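You operate a simulated robot arm through the tools that you are given. There is no shell and no other tool. Be economical: measure what you need, move in short steps, check, and stop when the job is done.

Carry out the task below with a simulated robot arm. There is one attempt and no reset: what you move stays moved.

TASK
Set up the patcher from the job card and run it empty.
Fine: switch it on, set heat and dwell as on the card, push the empty slide in; one run; the three blocks by the patcher stay.

Only the result counts: the job must be done as asked and must still hold three seconds after the hand-in. Knocking over, shifting, dropping, spilling or breaking anything else fails it.

THE ROBOT
A 6-joint arm with a two-finger parallel gripper, fixed in place. Base frame: the origin is at the foot of the arm, x ahead of it, y to its left, z up; the work surface is at about z = 800. Lengths are in mm, angles in rad, forces in N, time in s.
With the tool pointing down near the work surface it reaches from about 260 to 680 mm from the base axis. Its first joint turns from -1.152 to 1.152 rad. Payload 2.9 kg.
Tool frame: the origin (TCP) lies between the finger pads and is the grasp point; the fingertips stand 30 mm ahead of it; z points along the fingers, y is the line along which they close. The gripper opens to 110 mm. The fingers are 20 mm wide and 10 mm thick; the gripper's body (48 by 112 mm) begins 55 mm behind the TCP.
Orientation is that of the tool frame in the base frame, as a unit quaternion [x, y, z, w]. With the fingers straight down and closing along the base's y, the tool's x points along the base's -x, its y along +y and its z along -z.

THE INTERFACE
- The arm moves only by the tool servo_tool. Its argument "rows" is a list of rows, each a list of 7 numbers: the turn, a rotation vector about the base's x, y, z in units of 45 degrees (1.0 is 45 degrees), then the shift along the base's x, y, z in units of 200 mm (1.0 is 200 mm), then the finger opening in mm, from 0 to 110. In form: [[rx, ry, rz, tx, ty, tz, fingers], ...]. A call has 1 to 20 rows; each row is the pose to reach, as a shift and turn from the pose commanded when the call began. A call with a number of a shift or a turn outside -1 to 1 is refused whole. Each row takes 0.2 s and may step no farther than 50 mm and 0.15 rad from the row before; otherwise, or with a gripper value out of range, the whole call is refused. Where a pose cannot be reached the arm comes as near as it can. A force on the tool above 60 N (or 10 N above the force at the start of the call, whichever is more), or a blocked arm, ends the call early, and 0.2 s more pass. Each finger travels about 108 mm/s and halts on what it meets, pressing with about 26 N; the grip force reading is that of the motor and also rises with nothing between the fingers. The clock runs only during rows and for 0.2 s after the last one: add rows that repeat a pose to give the fingers time. The reply holds the time, the measured pose of the TCP, the force on the tool along the base axes, the opening and the grip force, in the units named above and with some noise, with the torque about the TCP (base axes, N m) and any sound that the robot's microphone picked up.
- Cameras (640 x 400 px; columns grow to the right, rows downward): "scene" is fixed at [52.4, 406.2, 1398.3]; the picture's right is [-0.92, -0.38, 0.00], its down [-0.16, 0.40, -0.90] and it looks along [0.34, -0.83, -0.43] (base axes); focal length 355 px, centre (320, 200). "wrist" rides on the gripper at [72, 17, -103] in the tool frame; the picture's right is [-0.23, 0.97, 0.00], its down [-0.76, -0.18, -0.62] and it looks along [-0.61, -0.14, 0.78] (tool axes); focal length 222 px, centre (320, 200).
- capture(camera): a new picture of that camera. No time passes.
- locate(camera, pixels): for up to 12 pixels [column, row] of the newest picture of that camera ("zoom" is the newest enlarged one), the place [x, y, z] in the base frame of the surface seen there, good to about 2 mm, but the place of the scene camera against the robot may be out by one fixed shift of up to 18 mm in any direction. No time passes.
- enlarge(camera, box): a new picture of the part [left, top, right, bottom] of that camera's present view, enlarged. No time passes.
- hand_in(): hands the job in; it is judged then, once.

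Work in short steps. Measure before you move; look again where a grasp or a placing could have gone wrong, and mend it. You have 80 turns and 38 pictures in all, those below and enlarged ones among them. Open the gripper and draw the arm clear of the work before you hand the job in, unless the task says otherwise; then end with one line.

The tools are called after "Call:" as a command line: name --pt "numbers of a row" for each row, then --argument value for the rest, lists and objects as JSON in quotes. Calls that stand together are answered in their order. servo_tool: Moves the arm, as the interface text tells. Its arguments: {"type":"object","properties":{"rows":{"type":"array","items":{"type":"array","items":{"type":"number"}}}},"required":["rows"]} The other tools are called the same way: capture (camera) takes a picture; locate (camera, pixels) gives the place of the surface under pixels of a picture; enlarge (camera, box) takes an enlarged picture of a part of a camera's view; hand_in () hands the job in.

At the start:

```text
time_s: 0.0
tcp_pos: [317.9, -228.1, 1101.6]
ee_rot: [0.0, 1.0, 0.0, 0.0]
force: [0.6, -0.5, -0.3]
ft_torque: [0.04, 0.03, -0.03]
gripper_width: 109.9
gripper_force: 0.1
```

scene: 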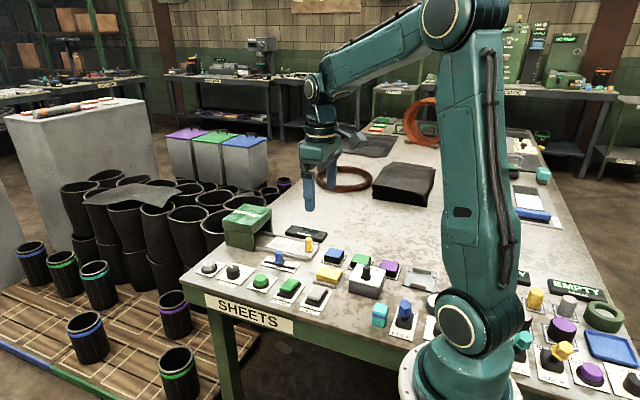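
wrist: 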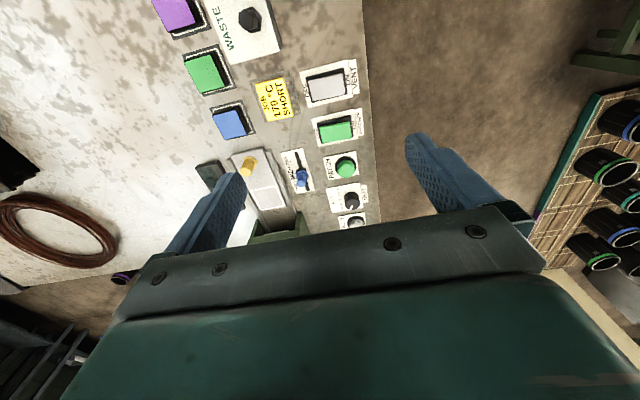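

The wrist view shows the yellow job card near (272,98) and the patcher controls around (345,75..220). I enlarge both views to read labels.

Call:
enlarge --camera "wrist" --box '[180, 50, 380, 240]'

Call:
enlarge --camera "scene" --box '[180, 190, 440, 350]'

```text
2.11 times, centred on (280, 145) of wrist
```

zoom: 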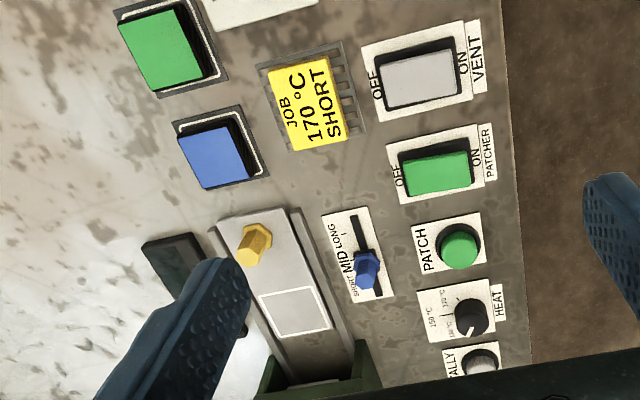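

```text
2.46 times, centred on (310, 270) of scene
```

zoom: 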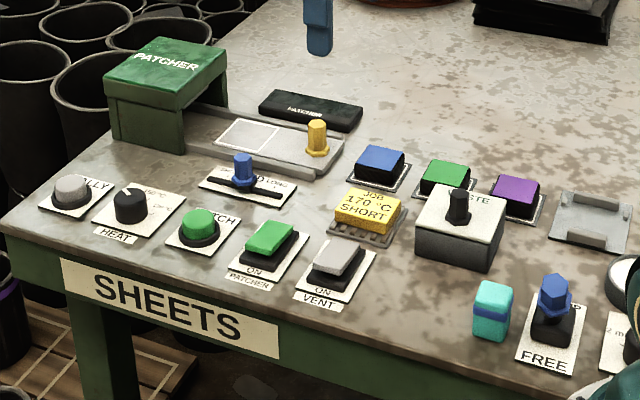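

I locate the controls: first in a new full wrist picture, since wrist locating has no fixed shift.

Call:
enlarge --camera "wrist" --box '[230, 50, 380, 240]'

Call:
locate --camera "wrist" --pixels '[[326, 86], [336, 130], [345, 167], [351, 200], [355, 221], [301, 178], [248, 165], [272, 98], [228, 122], [207, 73], [266, 195], [285, 225]]'

Call:
capture --camera "scene"

Call:
locate --camera "scene" --pixels '[[317, 295], [288, 287], [262, 281], [233, 270], [208, 267], [279, 257], [308, 242], [328, 275], [334, 255], [361, 261], [247, 215], [303, 233]]'

```text
2.11 times, centred on (305, 145) of wrist
```

zoom: 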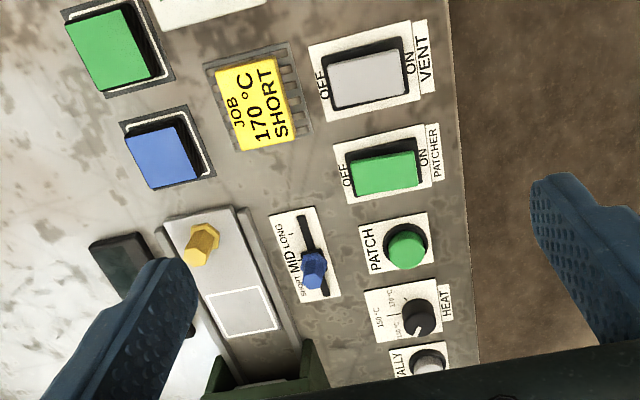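

```text
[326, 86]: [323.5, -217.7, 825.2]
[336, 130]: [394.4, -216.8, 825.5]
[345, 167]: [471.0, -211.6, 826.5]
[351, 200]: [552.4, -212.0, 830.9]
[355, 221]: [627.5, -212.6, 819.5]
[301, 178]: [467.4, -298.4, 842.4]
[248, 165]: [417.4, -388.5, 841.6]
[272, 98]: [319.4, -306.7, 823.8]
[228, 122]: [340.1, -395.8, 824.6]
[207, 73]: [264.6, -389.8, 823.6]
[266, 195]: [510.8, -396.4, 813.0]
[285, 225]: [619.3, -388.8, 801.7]
```

```text
32 pictures are left
```

scene: 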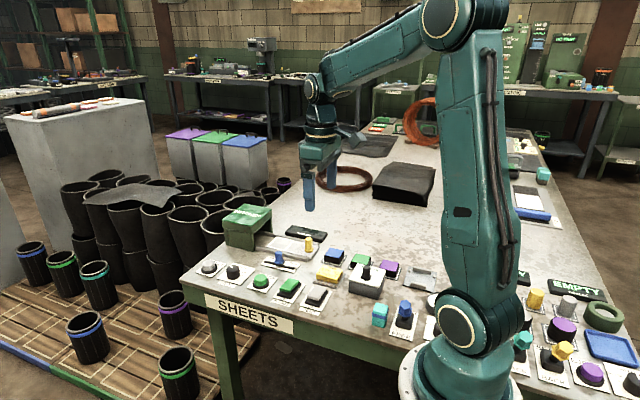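

```text
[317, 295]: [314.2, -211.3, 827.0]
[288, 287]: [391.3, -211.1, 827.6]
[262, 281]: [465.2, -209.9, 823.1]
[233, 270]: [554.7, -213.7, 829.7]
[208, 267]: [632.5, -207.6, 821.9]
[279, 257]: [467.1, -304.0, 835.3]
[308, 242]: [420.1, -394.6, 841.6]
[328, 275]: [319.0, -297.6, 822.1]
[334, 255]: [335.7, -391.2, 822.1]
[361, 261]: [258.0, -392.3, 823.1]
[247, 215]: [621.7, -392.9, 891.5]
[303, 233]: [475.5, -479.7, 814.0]
```

Controls sit in a row at y≈-212; I move the arm nearer (to about 400,-228,980) with fingers open for a closer look at the heat dial and dwell slider.

Call:
servo_tool --pt "0 0 0 0.12 0.0 -0.15 110" --pt "0 0 0 0.24 0.0 -0.3 110" --pt "0 0 0 0.36 0 -0.45 110" --pt "0 0 0 0.45 0 -0.6 110" --pt "0 0 0 0.45 0 -0.6 110"

Call:
capture --camera "wrist"

```text
time_s: 1.2
tcp_pos: [408.0, -227.7, 984.3]
ee_rot: [-0.001, 1.0, 0.0, 0.0]
force: [0.2, 0.4, 0.1]
ft_torque: [0.0, -0.01, -0.01]
gripper_width: 109.9
gripper_force: 0.0
```

```text
31 pictures are left
```

wrist: 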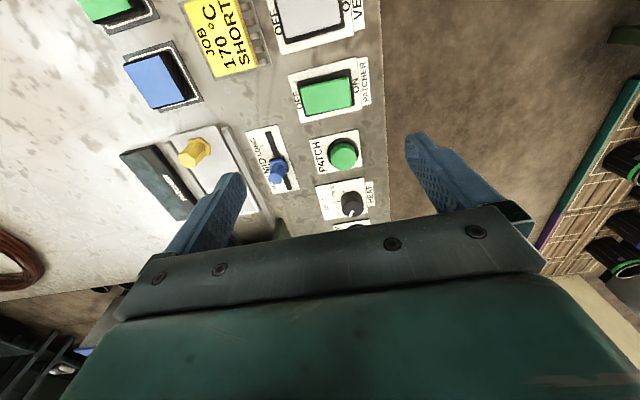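

The heat dial is near (348,200) and dwell at (272,160). I enlarge that region.

Call:
enlarge --camera "wrist" --box '[240, 110, 390, 230]'

Call:
enlarge --camera "scene" --box '[195, 235, 305, 305]'

```text
3.33 times, centred on (315, 170) of wrist
```

zoom: 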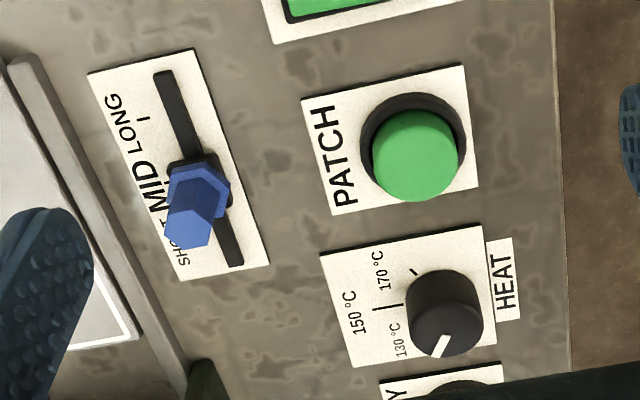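

```text
5.71 times, centred on (250, 270) of scene
```

zoom: 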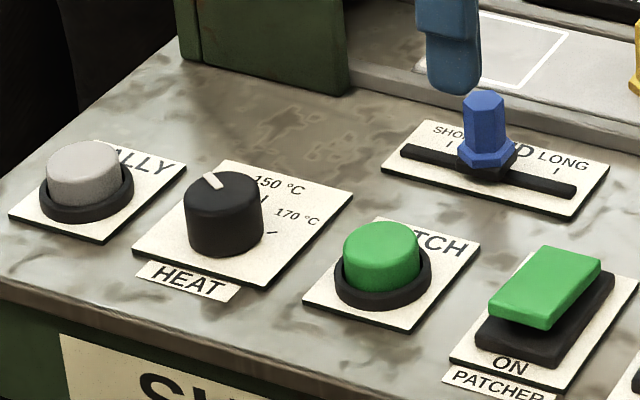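

Dwell is at MID, heat at 130; the switch needs its ON (+y) side pressed. I measure the dial ticks, pointer, slider ends and patch button.

Call:
locate --camera "wrist" --pixels '[[343.2, 191.3], [341, 193.5], [334.5, 202.3], [339, 201.2], [350, 215], [354, 209], [353, 198], [272, 160], [265.5, 145], [290.5, 189], [276, 176], [268, 133]]'

Call:
locate --camera "zoom" --pixels '[[208, 176], [219, 187], [226, 190], [263, 204], [272, 234], [267, 236], [450, 146], [557, 174], [484, 95], [408, 152], [570, 190], [487, 160]]'

```text
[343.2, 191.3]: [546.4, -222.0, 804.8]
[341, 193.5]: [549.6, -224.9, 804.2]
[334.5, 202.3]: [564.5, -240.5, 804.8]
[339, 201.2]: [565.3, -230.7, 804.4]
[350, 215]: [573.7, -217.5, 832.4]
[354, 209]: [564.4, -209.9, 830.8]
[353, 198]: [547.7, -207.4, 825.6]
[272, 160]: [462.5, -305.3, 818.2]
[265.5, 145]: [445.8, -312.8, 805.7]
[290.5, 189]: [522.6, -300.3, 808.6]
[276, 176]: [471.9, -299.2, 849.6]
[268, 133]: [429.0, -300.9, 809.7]
```

```text
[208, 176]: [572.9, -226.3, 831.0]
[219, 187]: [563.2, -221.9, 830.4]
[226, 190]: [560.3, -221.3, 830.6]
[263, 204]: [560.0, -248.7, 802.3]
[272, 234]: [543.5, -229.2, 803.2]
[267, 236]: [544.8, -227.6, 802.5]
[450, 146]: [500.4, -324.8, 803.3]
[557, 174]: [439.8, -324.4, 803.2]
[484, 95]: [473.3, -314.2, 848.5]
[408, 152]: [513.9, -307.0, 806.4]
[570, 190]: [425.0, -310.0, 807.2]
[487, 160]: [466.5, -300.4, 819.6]
```

Heat knob centre is about (561,-211), pointer at 130 tick; I measure the rocker and patch button faces from the current wrist picture before pressing.

Call:
enlarge --camera "wrist" --box '[270, 50, 390, 180]'

Call:
locate --camera "wrist" --pixels '[[304, 97], [326, 95], [345, 90], [350, 89], [345, 80], [348, 102], [342, 153], [336, 153], [350, 153], [343, 145]]'

```text
3.08 times, centred on (330, 115) of wrist
```

zoom: 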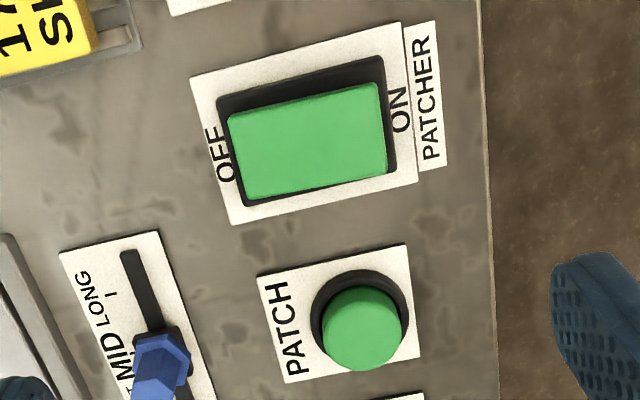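

```text
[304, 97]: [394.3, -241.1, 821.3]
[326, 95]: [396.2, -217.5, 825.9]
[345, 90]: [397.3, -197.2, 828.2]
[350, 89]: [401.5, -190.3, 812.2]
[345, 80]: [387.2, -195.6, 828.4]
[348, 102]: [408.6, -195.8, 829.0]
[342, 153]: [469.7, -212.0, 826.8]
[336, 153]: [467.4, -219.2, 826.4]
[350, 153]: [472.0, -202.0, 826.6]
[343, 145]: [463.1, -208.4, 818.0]
```

ON end is raised (828 vs 821 at OFF end). I close the fingers and hover over the ON end at (396,-199), tips ~15 mm above.

Call:
servo_tool --pt "0 0 0 -0.03 0.07 -0.15 80" --pt "0 0 0 -0.06 0.145 -0.3 50" --pt "0 0 0 -0.06 0.145 -0.42 20" --pt "0 0 0 -0.06 0.145 -0.53 0" --pt "0 0 0 -0.06 0.145 -0.53 0" --pt "0 0 0 -0.06 0.145 -0.53 0"

Call:
capture --camera "wrist"

```text
time_s: 2.6
tcp_pos: [396.2, -198.5, 876.7]
ee_rot: [0.0, 1.0, 0.0, -0.001]
force: [-0.7, -0.4, 0.5]
ft_torque: [0.04, -0.02, 0.0]
gripper_width: 0.2
gripper_force: 26.1
```

```text
27 pictures are left
```

wrist: 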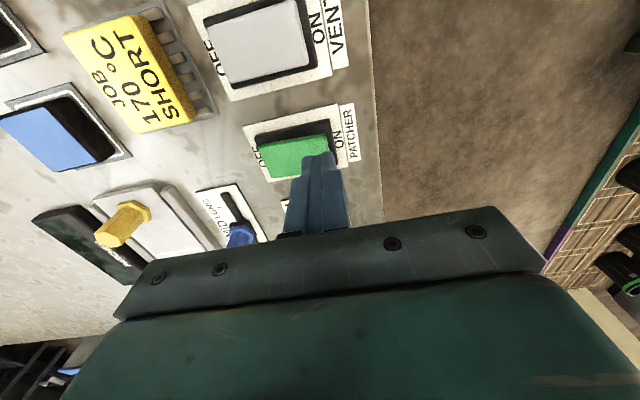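

The tips are above the ON end. I press down slowly ~27 mm and come back up.

Call:
servo_tool --pt "0 0 0 0 0 -0.06 0" --pt "0 0 0 0 0 -0.09 0" --pt "0 0 0 0 0 -0.105 0" --pt "0 0 0 0 0 -0.12 0" --pt "0 0 0 0 0 -0.132 0"

```text
time_s: 3.8
tcp_pos: [394.4, -198.9, 850.9]
ee_rot: [0.001, 1.0, -0.001, 0.001]
force: [-16.8, 7.3, 55.5]
ft_torque: [-0.34, 0.54, -0.18]
gripper_width: 0.0
gripper_force: 25.7
```

Tips reached ~821 with 55 N, a bottomed rocker. I lift and check in both cameras.

Call:
servo_tool --pt "0 0 0 0 0 0.1 0" --pt "0 0 0 0 0 0.3 0" --pt "0 0 0 0 0 0.4 0"

Call:
enlarge --camera "scene" --box '[200, 205, 340, 305]'

```text
time_s: 4.6
tcp_pos: [395.1, -196.4, 928.5]
ee_rot: [0.0, 1.0, 0.0, 0.0]
force: [-0.1, -0.5, -0.8]
ft_torque: [0.01, 0.01, 0.04]
gripper_width: 0.0
gripper_force: 26.0
```

```text
4.00 times, centred on (270, 255) of scene
```

zoom: 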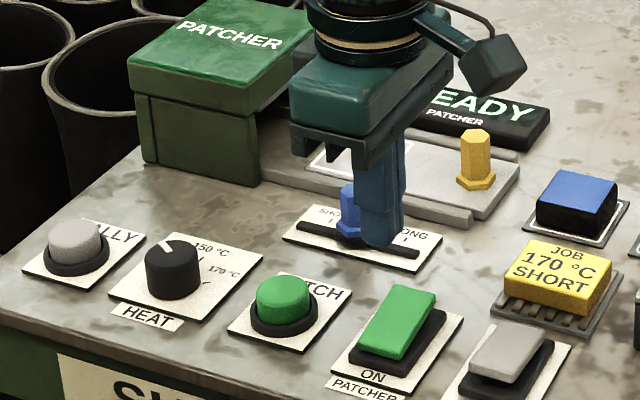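

Display reads READY, so it's on. I move to (500,-211,925) and open the fingers to view the heat knob closely.

Call:
servo_tool --pt "0 0 0 0.2 0 0 40" --pt "0 0 0 0.4 -0.04 0 80" --pt "0 0 0 0.525 -0.07 -0.01 90" --pt "0 0 0 0.525 -0.07 -0.01 90"

Call:
enlarge --camera "wrist" --box '[270, 120, 400, 210]'

```text
time_s: 5.6
tcp_pos: [500.7, -212.3, 924.9]
ee_rot: [0.0, 1.0, 0.0, 0.001]
force: [0.1, 0.4, -0.2]
ft_torque: [-0.01, 0.01, -0.02]
gripper_width: 90.2
gripper_force: 0.1
```

```text
4.44 times, centred on (335, 165) of wrist
```

zoom: 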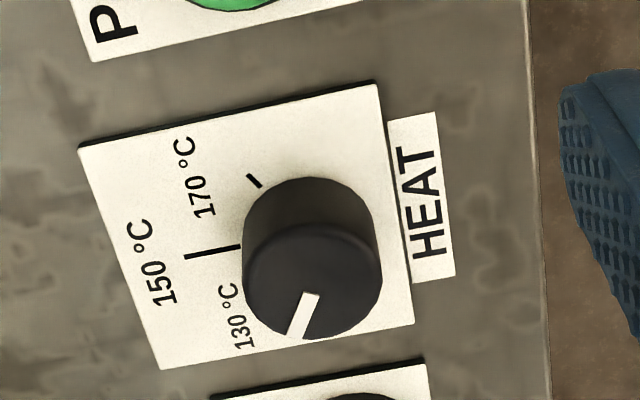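

Call:
locate --camera "zoom" --pixels '[[249, 177], [261, 187], [187, 257], [240, 246], [294, 336], [314, 295], [250, 265], [380, 270], [320, 228], [310, 334], [278, 185], [335, 180]]'

```text
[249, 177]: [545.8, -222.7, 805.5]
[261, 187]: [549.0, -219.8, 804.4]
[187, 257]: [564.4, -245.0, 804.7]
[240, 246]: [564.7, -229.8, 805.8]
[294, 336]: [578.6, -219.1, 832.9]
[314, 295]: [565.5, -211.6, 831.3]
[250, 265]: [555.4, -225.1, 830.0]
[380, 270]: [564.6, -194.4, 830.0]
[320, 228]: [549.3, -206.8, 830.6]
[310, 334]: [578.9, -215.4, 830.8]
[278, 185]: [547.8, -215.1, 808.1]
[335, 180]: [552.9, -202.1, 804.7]
```

Knob centre is (564,-210.5), ~33 mm across; the pointer is at -30° and the 170 tick at about -150°, so -120° turn about z. I pre-rotate the tool +60° above the knob.

Call:
servo_tool --pt "0 0 0.18 0.1 0.0 0 70" --pt "0 0 0.36 0.2 0.0 0 60" --pt "0 0 0.54 0.32 0.005 0 60" --pt "0 0 0.72 0.32 0.005 0 60" --pt "0 0 0.9 0.317 0.007 0 60" --pt "0 0 0.9 0.317 0.007 0 60"

Call:
servo_tool --pt "0 0 0.14 0 0 0 60" --pt "0 0 0.28 0 0 -0.1 60" --pt "0 0 0.433 0 0 -0.2 60" --pt "0 0 0.433 0 0 -0.2 60"

Call:
capture --camera "wrist"

```text
time_s: 7.0
tcp_pos: [564.4, -211.4, 926.6]
ee_rot: [-0.347, 0.938, 0.0, 0.0]
force: [0.9, 0.3, 0.0]
ft_torque: [-0.01, -0.04, 0.01]
gripper_width: 60.0
gripper_force: 0.1
```

```text
time_s: 8.0
tcp_pos: [564.9, -210.3, 885.0]
ee_rot: [-0.501, 0.865, 0.001, 0.0]
force: [0.1, 0.2, -0.5]
ft_torque: [0.02, 0.01, 0.04]
gripper_width: 60.1
gripper_force: 0.0
```

```text
24 pictures are left
```

wrist: 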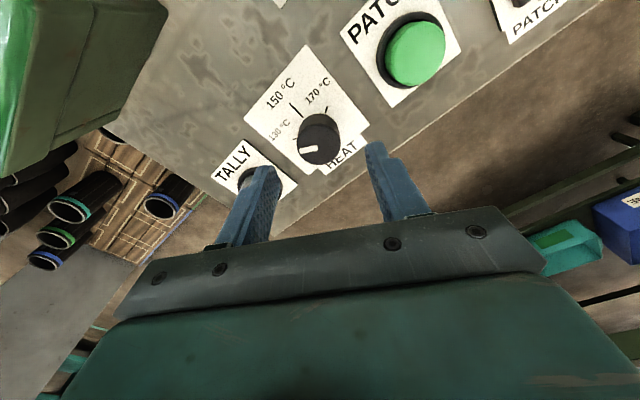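

Fingers straddle the knob symmetrically. I descend 46 mm and close.

Call:
servo_tool --pt "0 0 0 0 0 -0.1 60" --pt "0 0 0 0 0 -0.18 60" --pt "0 0 0 0 0 -0.23 60" --pt "0 0 0 0 0 -0.23 40" --pt "0 0 0 0 0 -0.23 25" --pt "0 0 0 0 0 -0.23 25"

```text
time_s: 9.4
tcp_pos: [564.4, -212.4, 841.2]
ee_rot: [-0.499, 0.866, -0.003, 0.001]
force: [17.2, -8.7, -10.0]
ft_torque: [0.17, -0.44, 0.02]
gripper_width: 34.0
gripper_force: 45.0
```

Gripped at 34 mm with small side force. I turn -43° first, shifting ~1 mm to relieve it.

Call:
servo_tool --pt "0 0 -0.15 0.004 -0.002 0 25" --pt "0 0 -0.33 0.004 -0.002 0 25" --pt "0 0 -0.5 0.004 -0.002 0 25" --pt "0 0 -0.67 0.004 -0.002 0 25" --pt "0 0 -0.83 0.004 -0.002 0 25" --pt "0 0 -1.0 0.004 -0.002 0 25"

Call:
servo_tool --pt "0 0 -0.17 0 0 0 25" --pt "0 0 -0.33 0 0 0 25" --pt "0 0 -0.5 0 0 0 25" --pt "0 0 -0.67 0 0 0 25" --pt "0 0 -0.83 0 0 0 25" --pt "0 0 -1.0 0 0 0 25"

Call:
capture --camera "wrist"

```text
time_s: 10.8
tcp_pos: [565.6, -210.8, 841.1]
ee_rot: [-0.129, 0.992, 0.001, 0.0]
force: [6.2, -6.5, -5.8]
ft_torque: [0.13, -1.42, -0.01]
gripper_width: 33.8
gripper_force: 45.3
```

```text
time_s: 12.2
tcp_pos: [565.7, -211.8, 841.6]
ee_rot: [0.261, 0.965, 0.001, -0.001]
force: [3.2, -7.8, -3.1]
ft_torque: [-0.38, -0.13, -0.01]
gripper_width: 33.8
gripper_force: 45.2
```

```text
23 pictures are left
```

wrist: 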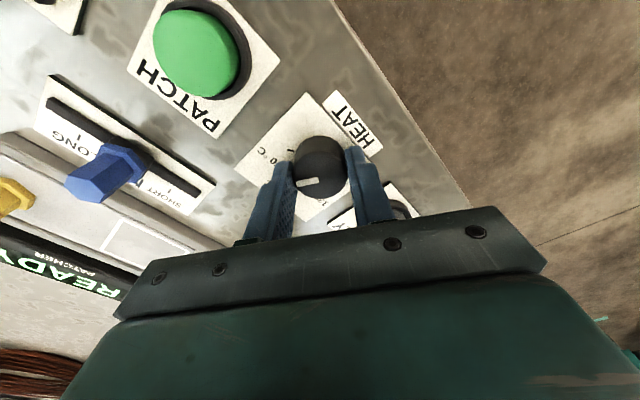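

Rotated 90° so far. I turn the last 30° and look.

Call:
servo_tool --pt "0 0 -0.17 0 0 0 25" --pt "0 0 -0.33 0 0 0 25" --pt "0 0 -0.5 0 0 0 25" --pt "0 0 -0.667 0 0 0 25" --pt "0 0 -0.667 0 0 0 25"

Call:
enlarge --camera "wrist" --box '[230, 90, 410, 220]'

```text
time_s: 13.4
tcp_pos: [565.6, -211.9, 840.4]
ee_rot: [0.502, 0.865, 0.0, 0.0]
force: [3.8, -11.4, -3.1]
ft_torque: [0.23, 0.31, 0.25]
gripper_width: 34.0
gripper_force: 45.1
```

```text
3.08 times, centred on (320, 155) of wrist
```

zoom: 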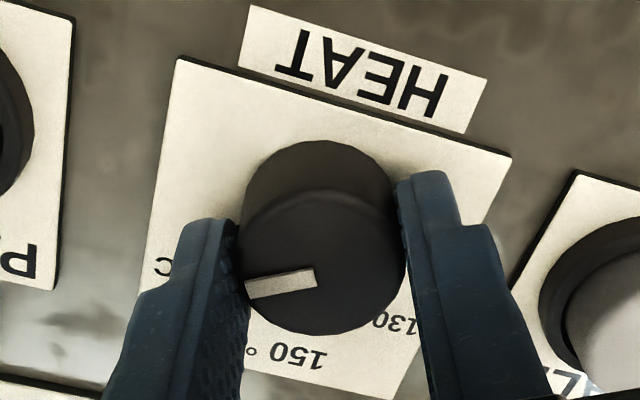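

The pointer lies along the finger line as planned (-150°). I release and rise to check.

Call:
servo_tool --pt "0 0 0 0 0 0 45" --pt "0 0 0 0 0 0 60" --pt "0 0 0 0 0 0.1 60" --pt "0 0 0 0 0 0.3 60" --pt "0 0 0 0 0 0.45 60" --pt "0 0 0.18 0 0 0.45 70" --pt "0 0 0.36 -0.1 0 0.45 80" --pt "0 0 0.54 -0.2 0 0.45 90" --pt "0 0 0.72 -0.3 0 0.45 90" --pt "0 0 0.9 -0.32 0 0.45 90" --pt "0 0 0.9 -0.32 0 0.45 90"

Call:
servo_tool --pt "0 0 0.15 0 0 0 90" --pt "0 0 0.3 0 0 0 90" --pt "0 0 0.434 0 0 0 90" --pt "0 0 0.434 0 0 0 90"

Call:
enlarge --camera "wrist" --box '[270, 120, 400, 210]'

Call:
enlarge --camera "scene" --box '[195, 215, 335, 305]'

```text
time_s: 15.8
tcp_pos: [500.4, -210.8, 931.9]
ee_rot: [0.168, 0.986, -0.001, -0.001]
force: [-0.3, 0.0, 0.3]
ft_torque: [0.0, 0.0, 0.0]
gripper_width: 89.9
gripper_force: 0.0
```

```text
time_s: 16.8
tcp_pos: [500.1, -211.2, 932.6]
ee_rot: [-0.001, 1.0, 0.001, -0.001]
force: [0.0, -0.9, -0.1]
ft_torque: [0.02, 0.01, 0.04]
gripper_width: 90.2
gripper_force: 0.1
```

```text
4.44 times, centred on (335, 165) of wrist
```

zoom: 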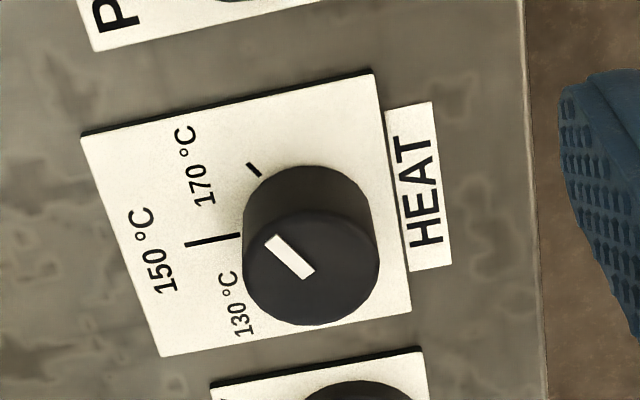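

```text
4.44 times, centred on (265, 260) of scene
```

zoom: 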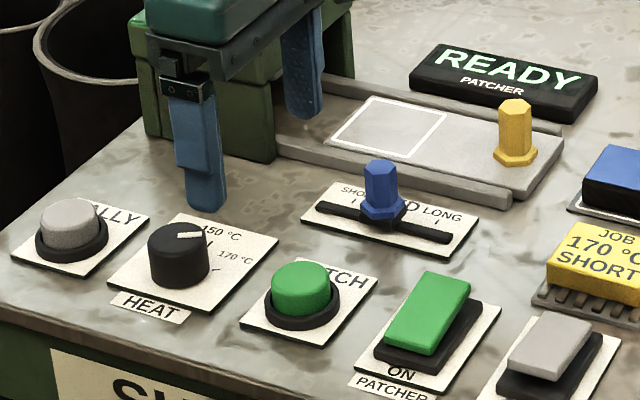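

The pointer seems not fully at the 170 tick; I measure its direction.

Call:
locate --camera "zoom" --pixels '[[180, 237], [199, 234], [212, 270], [220, 267], [205, 246], [210, 240], [178, 239]]'

Call:
enlarge --camera "wrist" --box '[300, 140, 365, 200]'

Call:
locate --camera "zoom" --pixels '[[200, 170], [320, 200]]'

```text
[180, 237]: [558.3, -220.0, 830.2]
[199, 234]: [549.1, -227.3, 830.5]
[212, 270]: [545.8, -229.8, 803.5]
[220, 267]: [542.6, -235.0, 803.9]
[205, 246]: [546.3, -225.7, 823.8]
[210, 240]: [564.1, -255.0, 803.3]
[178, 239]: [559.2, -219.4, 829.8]
```

```text
6.67 times, centred on (332, 170) of wrist
```

zoom: 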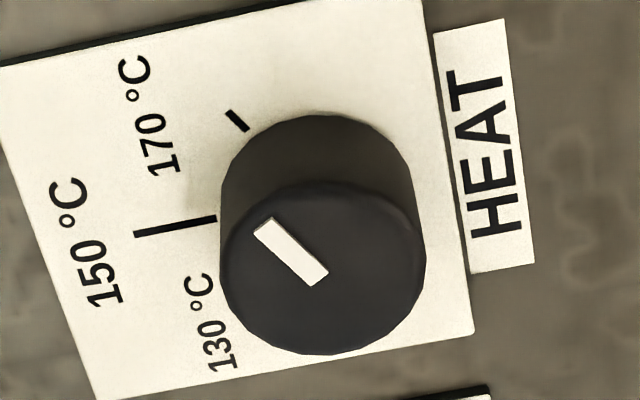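

```text
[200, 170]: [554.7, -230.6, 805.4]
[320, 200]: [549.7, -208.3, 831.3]
```

Call:
locate --camera "zoom" --pixels '[[262, 227], [318, 278], [229, 113], [245, 129], [137, 233], [214, 219], [225, 260], [425, 260], [322, 190], [322, 350]]'

```text
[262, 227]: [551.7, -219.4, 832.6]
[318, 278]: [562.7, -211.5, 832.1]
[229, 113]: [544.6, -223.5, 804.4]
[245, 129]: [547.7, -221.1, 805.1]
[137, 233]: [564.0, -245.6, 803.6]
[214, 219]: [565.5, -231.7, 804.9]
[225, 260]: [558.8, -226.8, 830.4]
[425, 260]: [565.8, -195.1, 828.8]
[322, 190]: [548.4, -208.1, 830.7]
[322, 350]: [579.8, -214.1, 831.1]
```

Pointer is at ~35° and tick at ~33° from -x, so heat is at 170. Now I move over to view the dwell slider closely.

Call:
servo_tool --pt "0 0 0 -0.15 -0.15 0 90" --pt "0 0 0 -0.3 -0.3 0 80" --pt "0 0 0 -0.35 -0.44 0 70" --pt "0 0 0 -0.35 -0.44 0 70"

Call:
enlarge --camera "wrist" --box '[230, 90, 410, 210]'

```text
time_s: 17.8
tcp_pos: [428.8, -301.6, 928.4]
ee_rot: [-0.001, 1.0, 0.0, 0.0]
force: [0.1, -0.3, -0.3]
ft_torque: [0.01, 0.01, 0.03]
gripper_width: 70.1
gripper_force: 0.1
```

```text
3.33 times, centred on (320, 150) of wrist
```

zoom: 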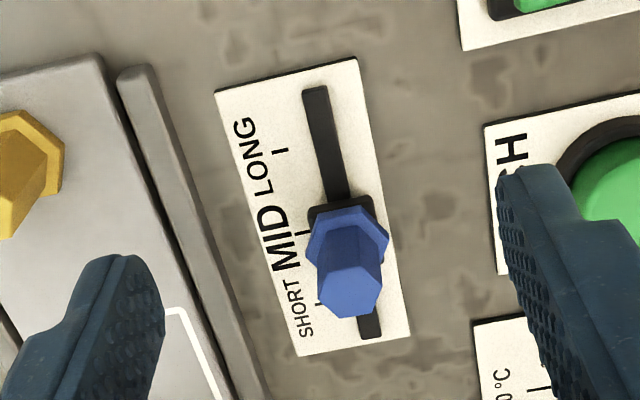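

Call:
locate --camera "zoom" --pixels '[[280, 151], [301, 232], [318, 304], [315, 92], [372, 334], [350, 285], [330, 290], [375, 280], [345, 205], [318, 240], [388, 240], [352, 255]]'

```text
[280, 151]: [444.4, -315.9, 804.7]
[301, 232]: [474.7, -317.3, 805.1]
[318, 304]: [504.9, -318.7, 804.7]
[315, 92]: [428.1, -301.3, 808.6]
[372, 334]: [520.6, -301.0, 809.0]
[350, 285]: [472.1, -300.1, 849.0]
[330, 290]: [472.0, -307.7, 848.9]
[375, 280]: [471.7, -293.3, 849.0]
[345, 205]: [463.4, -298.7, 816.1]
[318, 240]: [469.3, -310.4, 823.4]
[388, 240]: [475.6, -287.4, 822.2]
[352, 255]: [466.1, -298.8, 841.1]
```

Ticks are at x=444/475/505; knob centre ≈(474,-300.5), top 849. I go over it and descend to TCP z≈856, then close.

Call:
servo_tool --pt "0 0 0 0.11 0.003 0 55" --pt "0 0 0 0.228 0.003 -0.05 50" --pt "0 0 0 0.228 0.003 -0.2 50" --pt "0 0 0 0.228 0.003 -0.3 50" --pt "0 0 0 0.228 0.003 -0.365 50" --pt "0 0 0 0.228 0.003 -0.365 25" --pt "0 0 0 0.228 0.003 -0.365 8" --pt "0 0 0 0.228 0.003 -0.365 8"

```text
time_s: 19.6
tcp_pos: [476.4, -302.4, 858.5]
ee_rot: [0.003, 1.0, -0.002, 0.001]
force: [0.1, -21.6, -8.4]
ft_torque: [0.01, -0.61, 0.01]
gripper_width: 19.0
gripper_force: 44.9
```

Gripped (19 mm). I slide +30 mm in x, easing the side force by 1 mm.

Call:
servo_tool --pt "0 0 0 0.03 -0.006 0 8" --pt "0 0 0 0.07 -0.006 0 8" --pt "0 0 0 0.11 -0.006 0 8" --pt "0 0 0 0.151 -0.006 0 8" --pt "0 0 0 0.151 -0.006 0 8"

Call:
enlarge --camera "scene" --box '[215, 215, 335, 305]'

```text
time_s: 20.8
tcp_pos: [505.7, -302.3, 858.8]
ee_rot: [0.002, 1.0, 0.0, 0.0]
force: [0.6, -24.7, -3.3]
ft_torque: [-0.12, -0.07, 0.01]
gripper_width: 19.2
gripper_force: 44.9
```

```text
4.44 times, centred on (275, 260) of scene
```

zoom: 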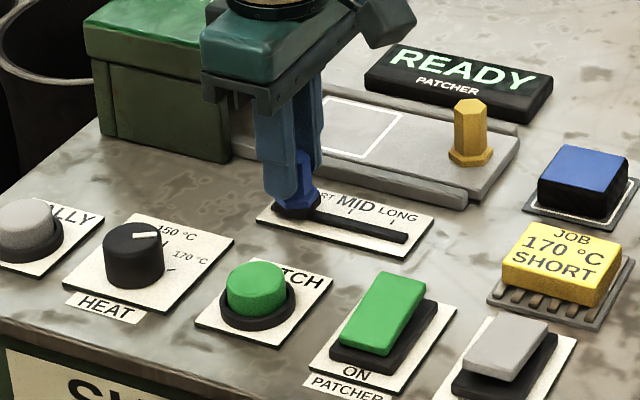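

The slider moved along. I release, lift and go back to the earlier viewpoint to check.

Call:
servo_tool --pt "0 0 0 0 0.005 0 35" --pt "0 0 0 0 0.005 0 50" --pt "0 0 0 0 0.005 0.15 50" --pt "0 0 0 0 0.005 0.365 60" --pt "0 0 0 -0.2 0.005 0.365 70" --pt "0 0 0 -0.4 -0.1 0.365 70" --pt "0 0 0 -0.5 -0.2 0.365 70" --pt "0 0 0 -0.5 -0.2 0.365 70"

Call:
capture --camera "wrist"

```text
time_s: 22.6
tcp_pos: [406.2, -339.8, 931.1]
ee_rot: [-0.001, 1.0, 0.0, 0.001]
force: [0.5, 0.7, 0.2]
ft_torque: [0.0, -0.01, 0.02]
gripper_width: 69.9
gripper_force: 0.1
```

```text
16 pictures are left
```

wrist: 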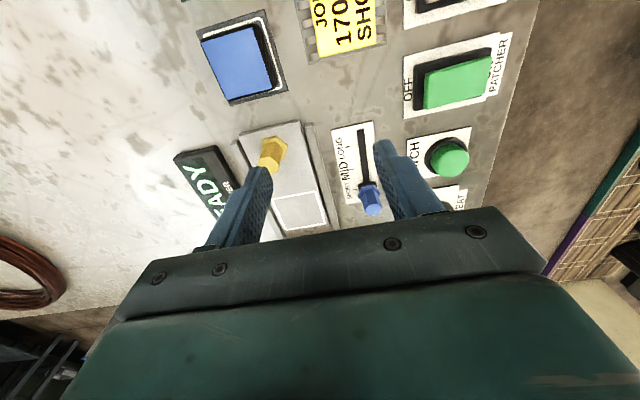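

The slider is near SHORT at (370,195). I measure it, the yellow handle at (272,153) and the tray ends.

Call:
locate --camera "wrist" --pixels '[[374, 208], [370, 208], [370, 186], [268, 161], [274, 159], [279, 148], [268, 140], [281, 141], [298, 122], [300, 210], [314, 128], [250, 160]]'

Call:
enlarge --camera "wrist" --box '[230, 110, 410, 230]'

```text
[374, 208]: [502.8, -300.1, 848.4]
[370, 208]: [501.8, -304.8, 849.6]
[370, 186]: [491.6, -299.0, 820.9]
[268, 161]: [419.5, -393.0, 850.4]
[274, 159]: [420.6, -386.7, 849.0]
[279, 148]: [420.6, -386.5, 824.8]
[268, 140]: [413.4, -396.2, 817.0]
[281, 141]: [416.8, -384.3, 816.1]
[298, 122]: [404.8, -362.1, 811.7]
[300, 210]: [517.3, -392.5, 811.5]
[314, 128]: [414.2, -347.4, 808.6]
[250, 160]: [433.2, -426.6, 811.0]
```

```text
3.33 times, centred on (320, 170) of wrist
```

zoom: 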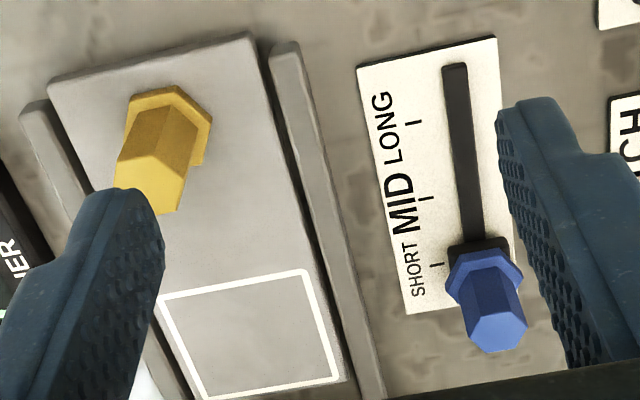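

Slider moved exactly +30 mm to SHORT. Handle stem is at (421,-391), top 850. I measure the patcher housing in the scene view for the push travel.

Call:
enlarge --camera "scene" --box '[210, 190, 350, 280]'

Call:
servo_tool --pt "0 0 0 -0.07 -0.12 0 40" --pt "0 0 0 -0.08 -0.255 0 10" --pt "0 0 0 -0.08 -0.255 0 0" --pt "0 0 0 -0.08 -0.255 -0.1 0" --pt "0 0 0 -0.08 -0.255 -0.1 0"

Call:
capture --camera "wrist"

```text
4.44 times, centred on (280, 235) of scene
```

zoom: 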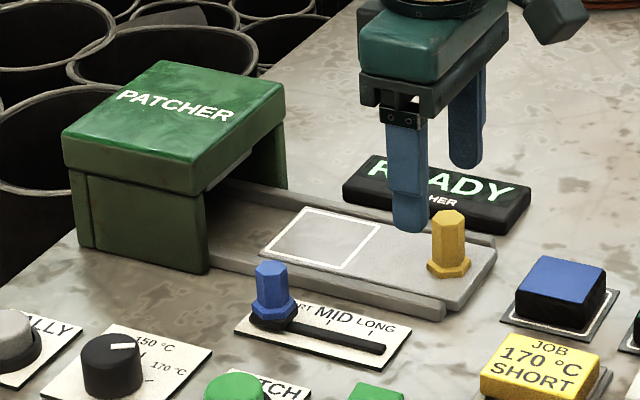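

```text
time_s: 23.8
tcp_pos: [390.7, -391.8, 910.8]
ee_rot: [0.001, 1.0, 0.0, 0.001]
force: [0.2, 0.6, 1.1]
ft_torque: [0.02, -0.01, -0.02]
gripper_width: 0.0
gripper_force: 26.0
```

```text
13 pictures are left
```

wrist: 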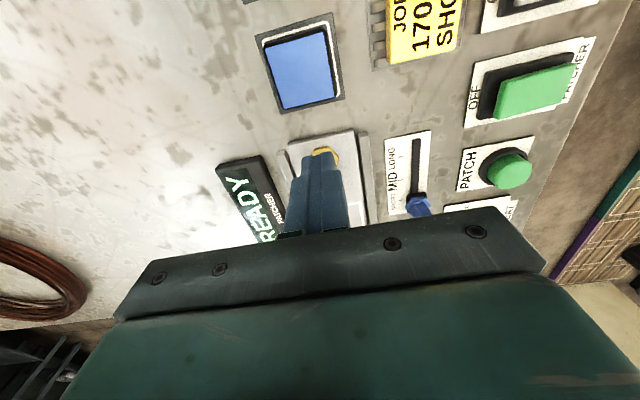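

The closed fingers are behind the handle line at y=-392. I check the housing's front edge and descend to z≈859.

Call:
locate --camera "zoom" --pixels '[[205, 260], [206, 185], [190, 188], [270, 100], [447, 300]]'

Call:
servo_tool --pt "0 0 0 0 0 -0.15 0" --pt "0 0 0 0 0 -0.26 0" --pt "0 0 0 0 0 -0.26 0"

```text
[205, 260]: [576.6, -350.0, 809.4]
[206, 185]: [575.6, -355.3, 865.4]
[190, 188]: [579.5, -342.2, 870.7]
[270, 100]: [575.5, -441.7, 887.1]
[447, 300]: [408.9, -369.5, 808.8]
```

```text
time_s: 24.6
tcp_pos: [391.8, -391.1, 857.6]
ee_rot: [-0.001, 1.0, 0.001, -0.001]
force: [0.6, 0.7, -0.5]
ft_torque: [-0.04, 0.0, 0.0]
gripper_width: 0.1
gripper_force: 26.1
```

Tips at ~828 behind the stem; housing front is at x≈576. I push +x at ~40 mm/s-ish for the first 100 mm.

Call:
servo_tool --pt "0 0 0 0.04 0 0 0" --pt "0 0 0 0.08 0 0 0" --pt "0 0 0 0.13 0 0 0" --pt "0 0 0 0.18 0 0 0" --pt "0 0 0 0.23 0 0 0" --pt "0 0 0 0.28 0 0 0" --pt "0 0 0 0.33 0 0 0" --pt "0 0 0 0.38 0 0 0" --pt "0 0 0 0.43 0 0 0" --pt "0 0 0 0.48 0 0 0" --pt "0 0 0 0.5 0 0 0"

Call:
enlarge --camera "scene" --box '[210, 190, 350, 280]'

```text
time_s: 27.0
tcp_pos: [490.4, -390.4, 858.4]
ee_rot: [0.0, 1.0, 0.0, 0.001]
force: [-1.1, -0.1, -0.3]
ft_torque: [0.02, 0.03, 0.07]
gripper_width: 0.0
gripper_force: 25.9
```

```text
4.44 times, centred on (280, 235) of scene
```

zoom: 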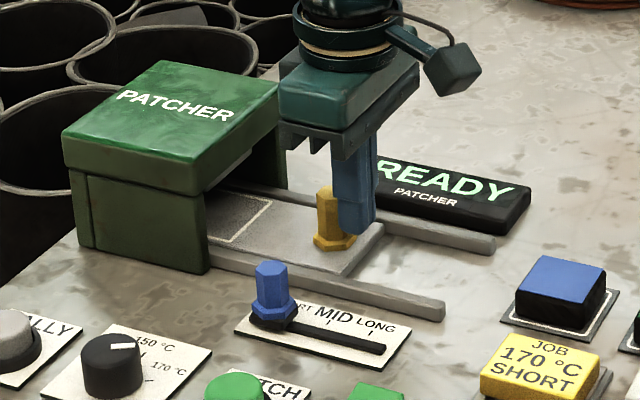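

The slide is about 90 mm in with ~1 N drag. I continue in small steps to the end stop.

Call:
servo_tool --pt "0 0 0 0.04 0 0 0" --pt "0 0 0 0.08 0 0 0" --pt "0 0 0 0.12 0 0 0" --pt "0 0 0 0.15 0 0 0"

```text
time_s: 27.8
tcp_pos: [505.8, -390.5, 855.5]
ee_rot: [0.006, 1.0, 0.009, -0.013]
force: [-11.3, 5.3, 3.1]
ft_torque: [0.1, 0.04, 0.01]
gripper_width: 0.0
gripper_force: 26.3
stopped in row 4: the force on the tool passed its limit at 69 N (the readings are from after the stop); the commanded pose is now the measured one
```

The push hit the end stop (69 N at x≈506). I back off, lift and look.

Call:
servo_tool --pt "0 0 0 -0.06 0 0 0" --pt "0 0 0 -0.15 0 0.02 0" --pt "0 0 0 -0.2 0 0.2 0" --pt "0 0 0 -0.2 0 0.35 0" --pt "0 0 0 -0.2 0 0.35 0"

Call:
enlarge --camera "scene" --box '[200, 190, 360, 300]'

```text
time_s: 29.0
tcp_pos: [465.5, -392.0, 929.2]
ee_rot: [0.005, 1.0, 0.007, -0.012]
force: [0.1, 1.4, -0.2]
ft_torque: [0.02, 0.01, 0.03]
gripper_width: 0.0
gripper_force: 25.4
```

```text
3.64 times, centred on (280, 245) of scene
```

zoom: 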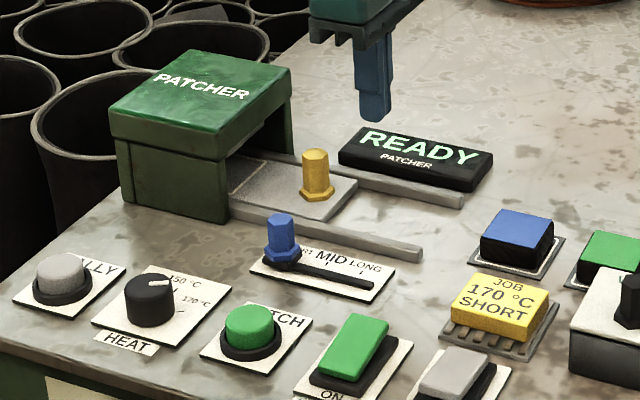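

Call:
locate --camera "zoom" --pixels '[[316, 155], [318, 180], [356, 182], [330, 215], [232, 200], [262, 166]]'

Call:
capture --camera "wrist"

```text
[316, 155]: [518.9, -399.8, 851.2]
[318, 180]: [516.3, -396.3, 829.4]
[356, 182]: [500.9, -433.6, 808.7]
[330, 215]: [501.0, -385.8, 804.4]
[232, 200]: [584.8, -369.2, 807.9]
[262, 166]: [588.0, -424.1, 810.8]
```

```text
10 pictures are left
```

wrist: 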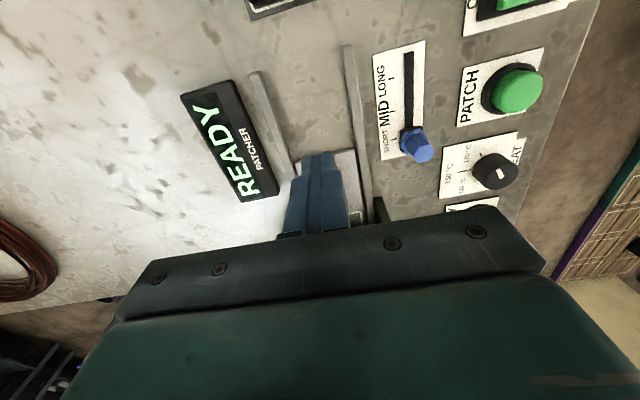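

Slide travelled 100 mm to its stop; READY still shows. I move over the PATCH button (470,-211) with fingers closed.

Call:
servo_tool --pt "0 0 0 0 0.2 0 0" --pt "0 0 0 0.01 0.4 0 0" --pt "0 0 0 0.02 0.6 0 0" --pt "0 0 0 0.025 0.8 0 0" --pt "0 0 0 0.025 0.905 -0.05 0" --pt "0 0 0 0.025 0.905 -0.2 0" --pt "0 0 0 0.025 0.905 -0.25 0" --pt "0 0 0 0.025 0.905 -0.25 0"

Call:
capture --camera "wrist"

```text
time_s: 30.8
tcp_pos: [469.4, -208.3, 877.9]
ee_rot: [0.005, 1.0, 0.007, -0.011]
force: [-0.7, 0.1, 0.5]
ft_torque: [-0.02, 0.0, 0.0]
gripper_width: 0.0
gripper_force: 26.3
```

```text
9 pictures are left
```

wrist: 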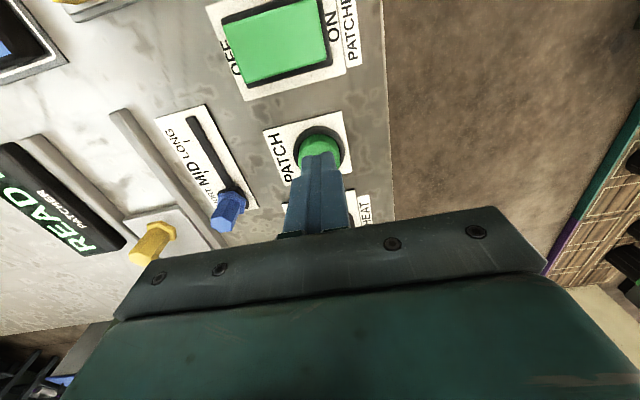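

Tips hover over the button. I press once, slowly, ~8 mm past contact, and come off.

Call:
servo_tool --pt "0 0 0 0.005 -0.01 -0.06 0" --pt "0 0 0 0.005 -0.01 -0.1 0" --pt "0 0 0 0.005 -0.01 -0.12 0" --pt "0 0 0 0.005 -0.01 -0.135 0" --pt "0 0 0 0.005 -0.01 -0.145 0"

Call:
enlarge --camera "scene" --box '[200, 190, 360, 300]'

```text
time_s: 32.0
tcp_pos: [471.9, -211.6, 849.8]
ee_rot: [0.005, 1.0, 0.006, -0.01]
force: [-8.5, 1.5, 22.8]
ft_torque: [0.04, 0.11, -0.04]
gripper_width: 0.0
gripper_force: 26.0
heard: click
```

```text
3.64 times, centred on (280, 245) of scene
```

zoom: 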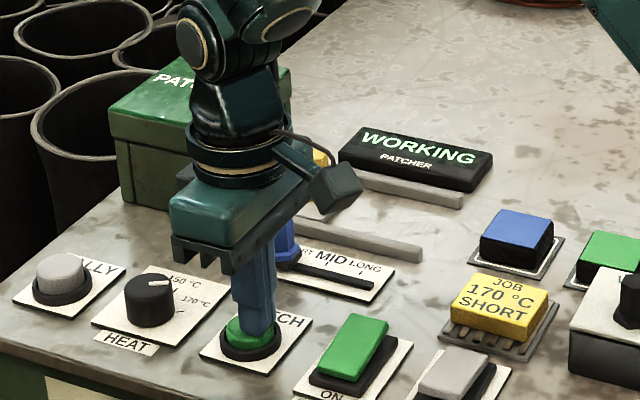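

The display shows WORKING. I lift straight up off the button and draw clear, waiting for the run to finish.

Call:
servo_tool --pt "0 0 0 0 0 0.1 0" --pt "0 0 0 0 0 0.3 0" --pt "0 0 0 0 0 0.5 0" --pt "0 0 0 -0.1 0 0.7 20" --pt "0 0 0 -0.2 0 0.9 40" --pt "0 0 0 -0.3 0 1.0 60" --pt "0 0 0 -0.4 0 1.0 80" --pt "0 0 0 -0.5 0 1.0 80" --pt "0 0 0 -0.5 0 1.0 80" --pt "0 0 0 -0.5 0 1.0 80" --pt "0 0 0 -0.5 0 1.0 80" --pt "0 0 0 -0.5 0 1.0 80" --pt "0 0 0 -0.5 0 1.0 80" --pt "0 0 0 -0.5 0 1.0 80" --pt "0 0 0 -0.5 0 1.0 80"

Call:
enlarge --camera "scene" --box '[200, 190, 420, 310]'

```text
time_s: 35.2
tcp_pos: [373.3, -210.5, 1047.9]
ee_rot: [0.006, 1.0, 0.007, -0.011]
force: [-0.8, -0.1, 0.0]
ft_torque: [0.01, 0.0, 0.03]
gripper_width: 80.2
gripper_force: 0.1
```

```text
2.91 times, centred on (310, 250) of scene
```

zoom: 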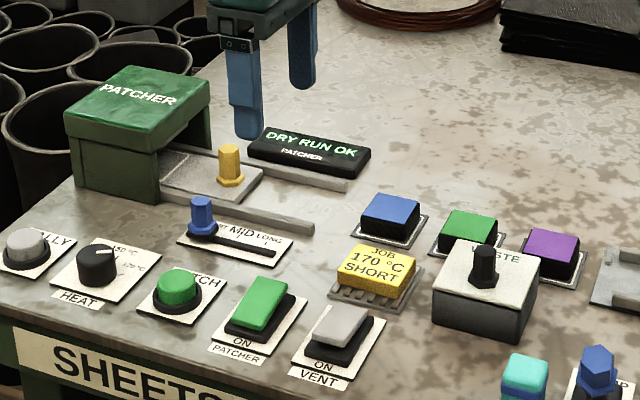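

The display reads DRY RUN OK, the blocks are untouched, the gripper is open and the arm is clear. I hand in.

Call:
hand_in

```text
The job is handed in.
```

The patcher is on and set to 170 °C and SHORT, with the empty slide pushed in. I ran it once, the display read DRY RUN OK, and the three blocks were not moved.
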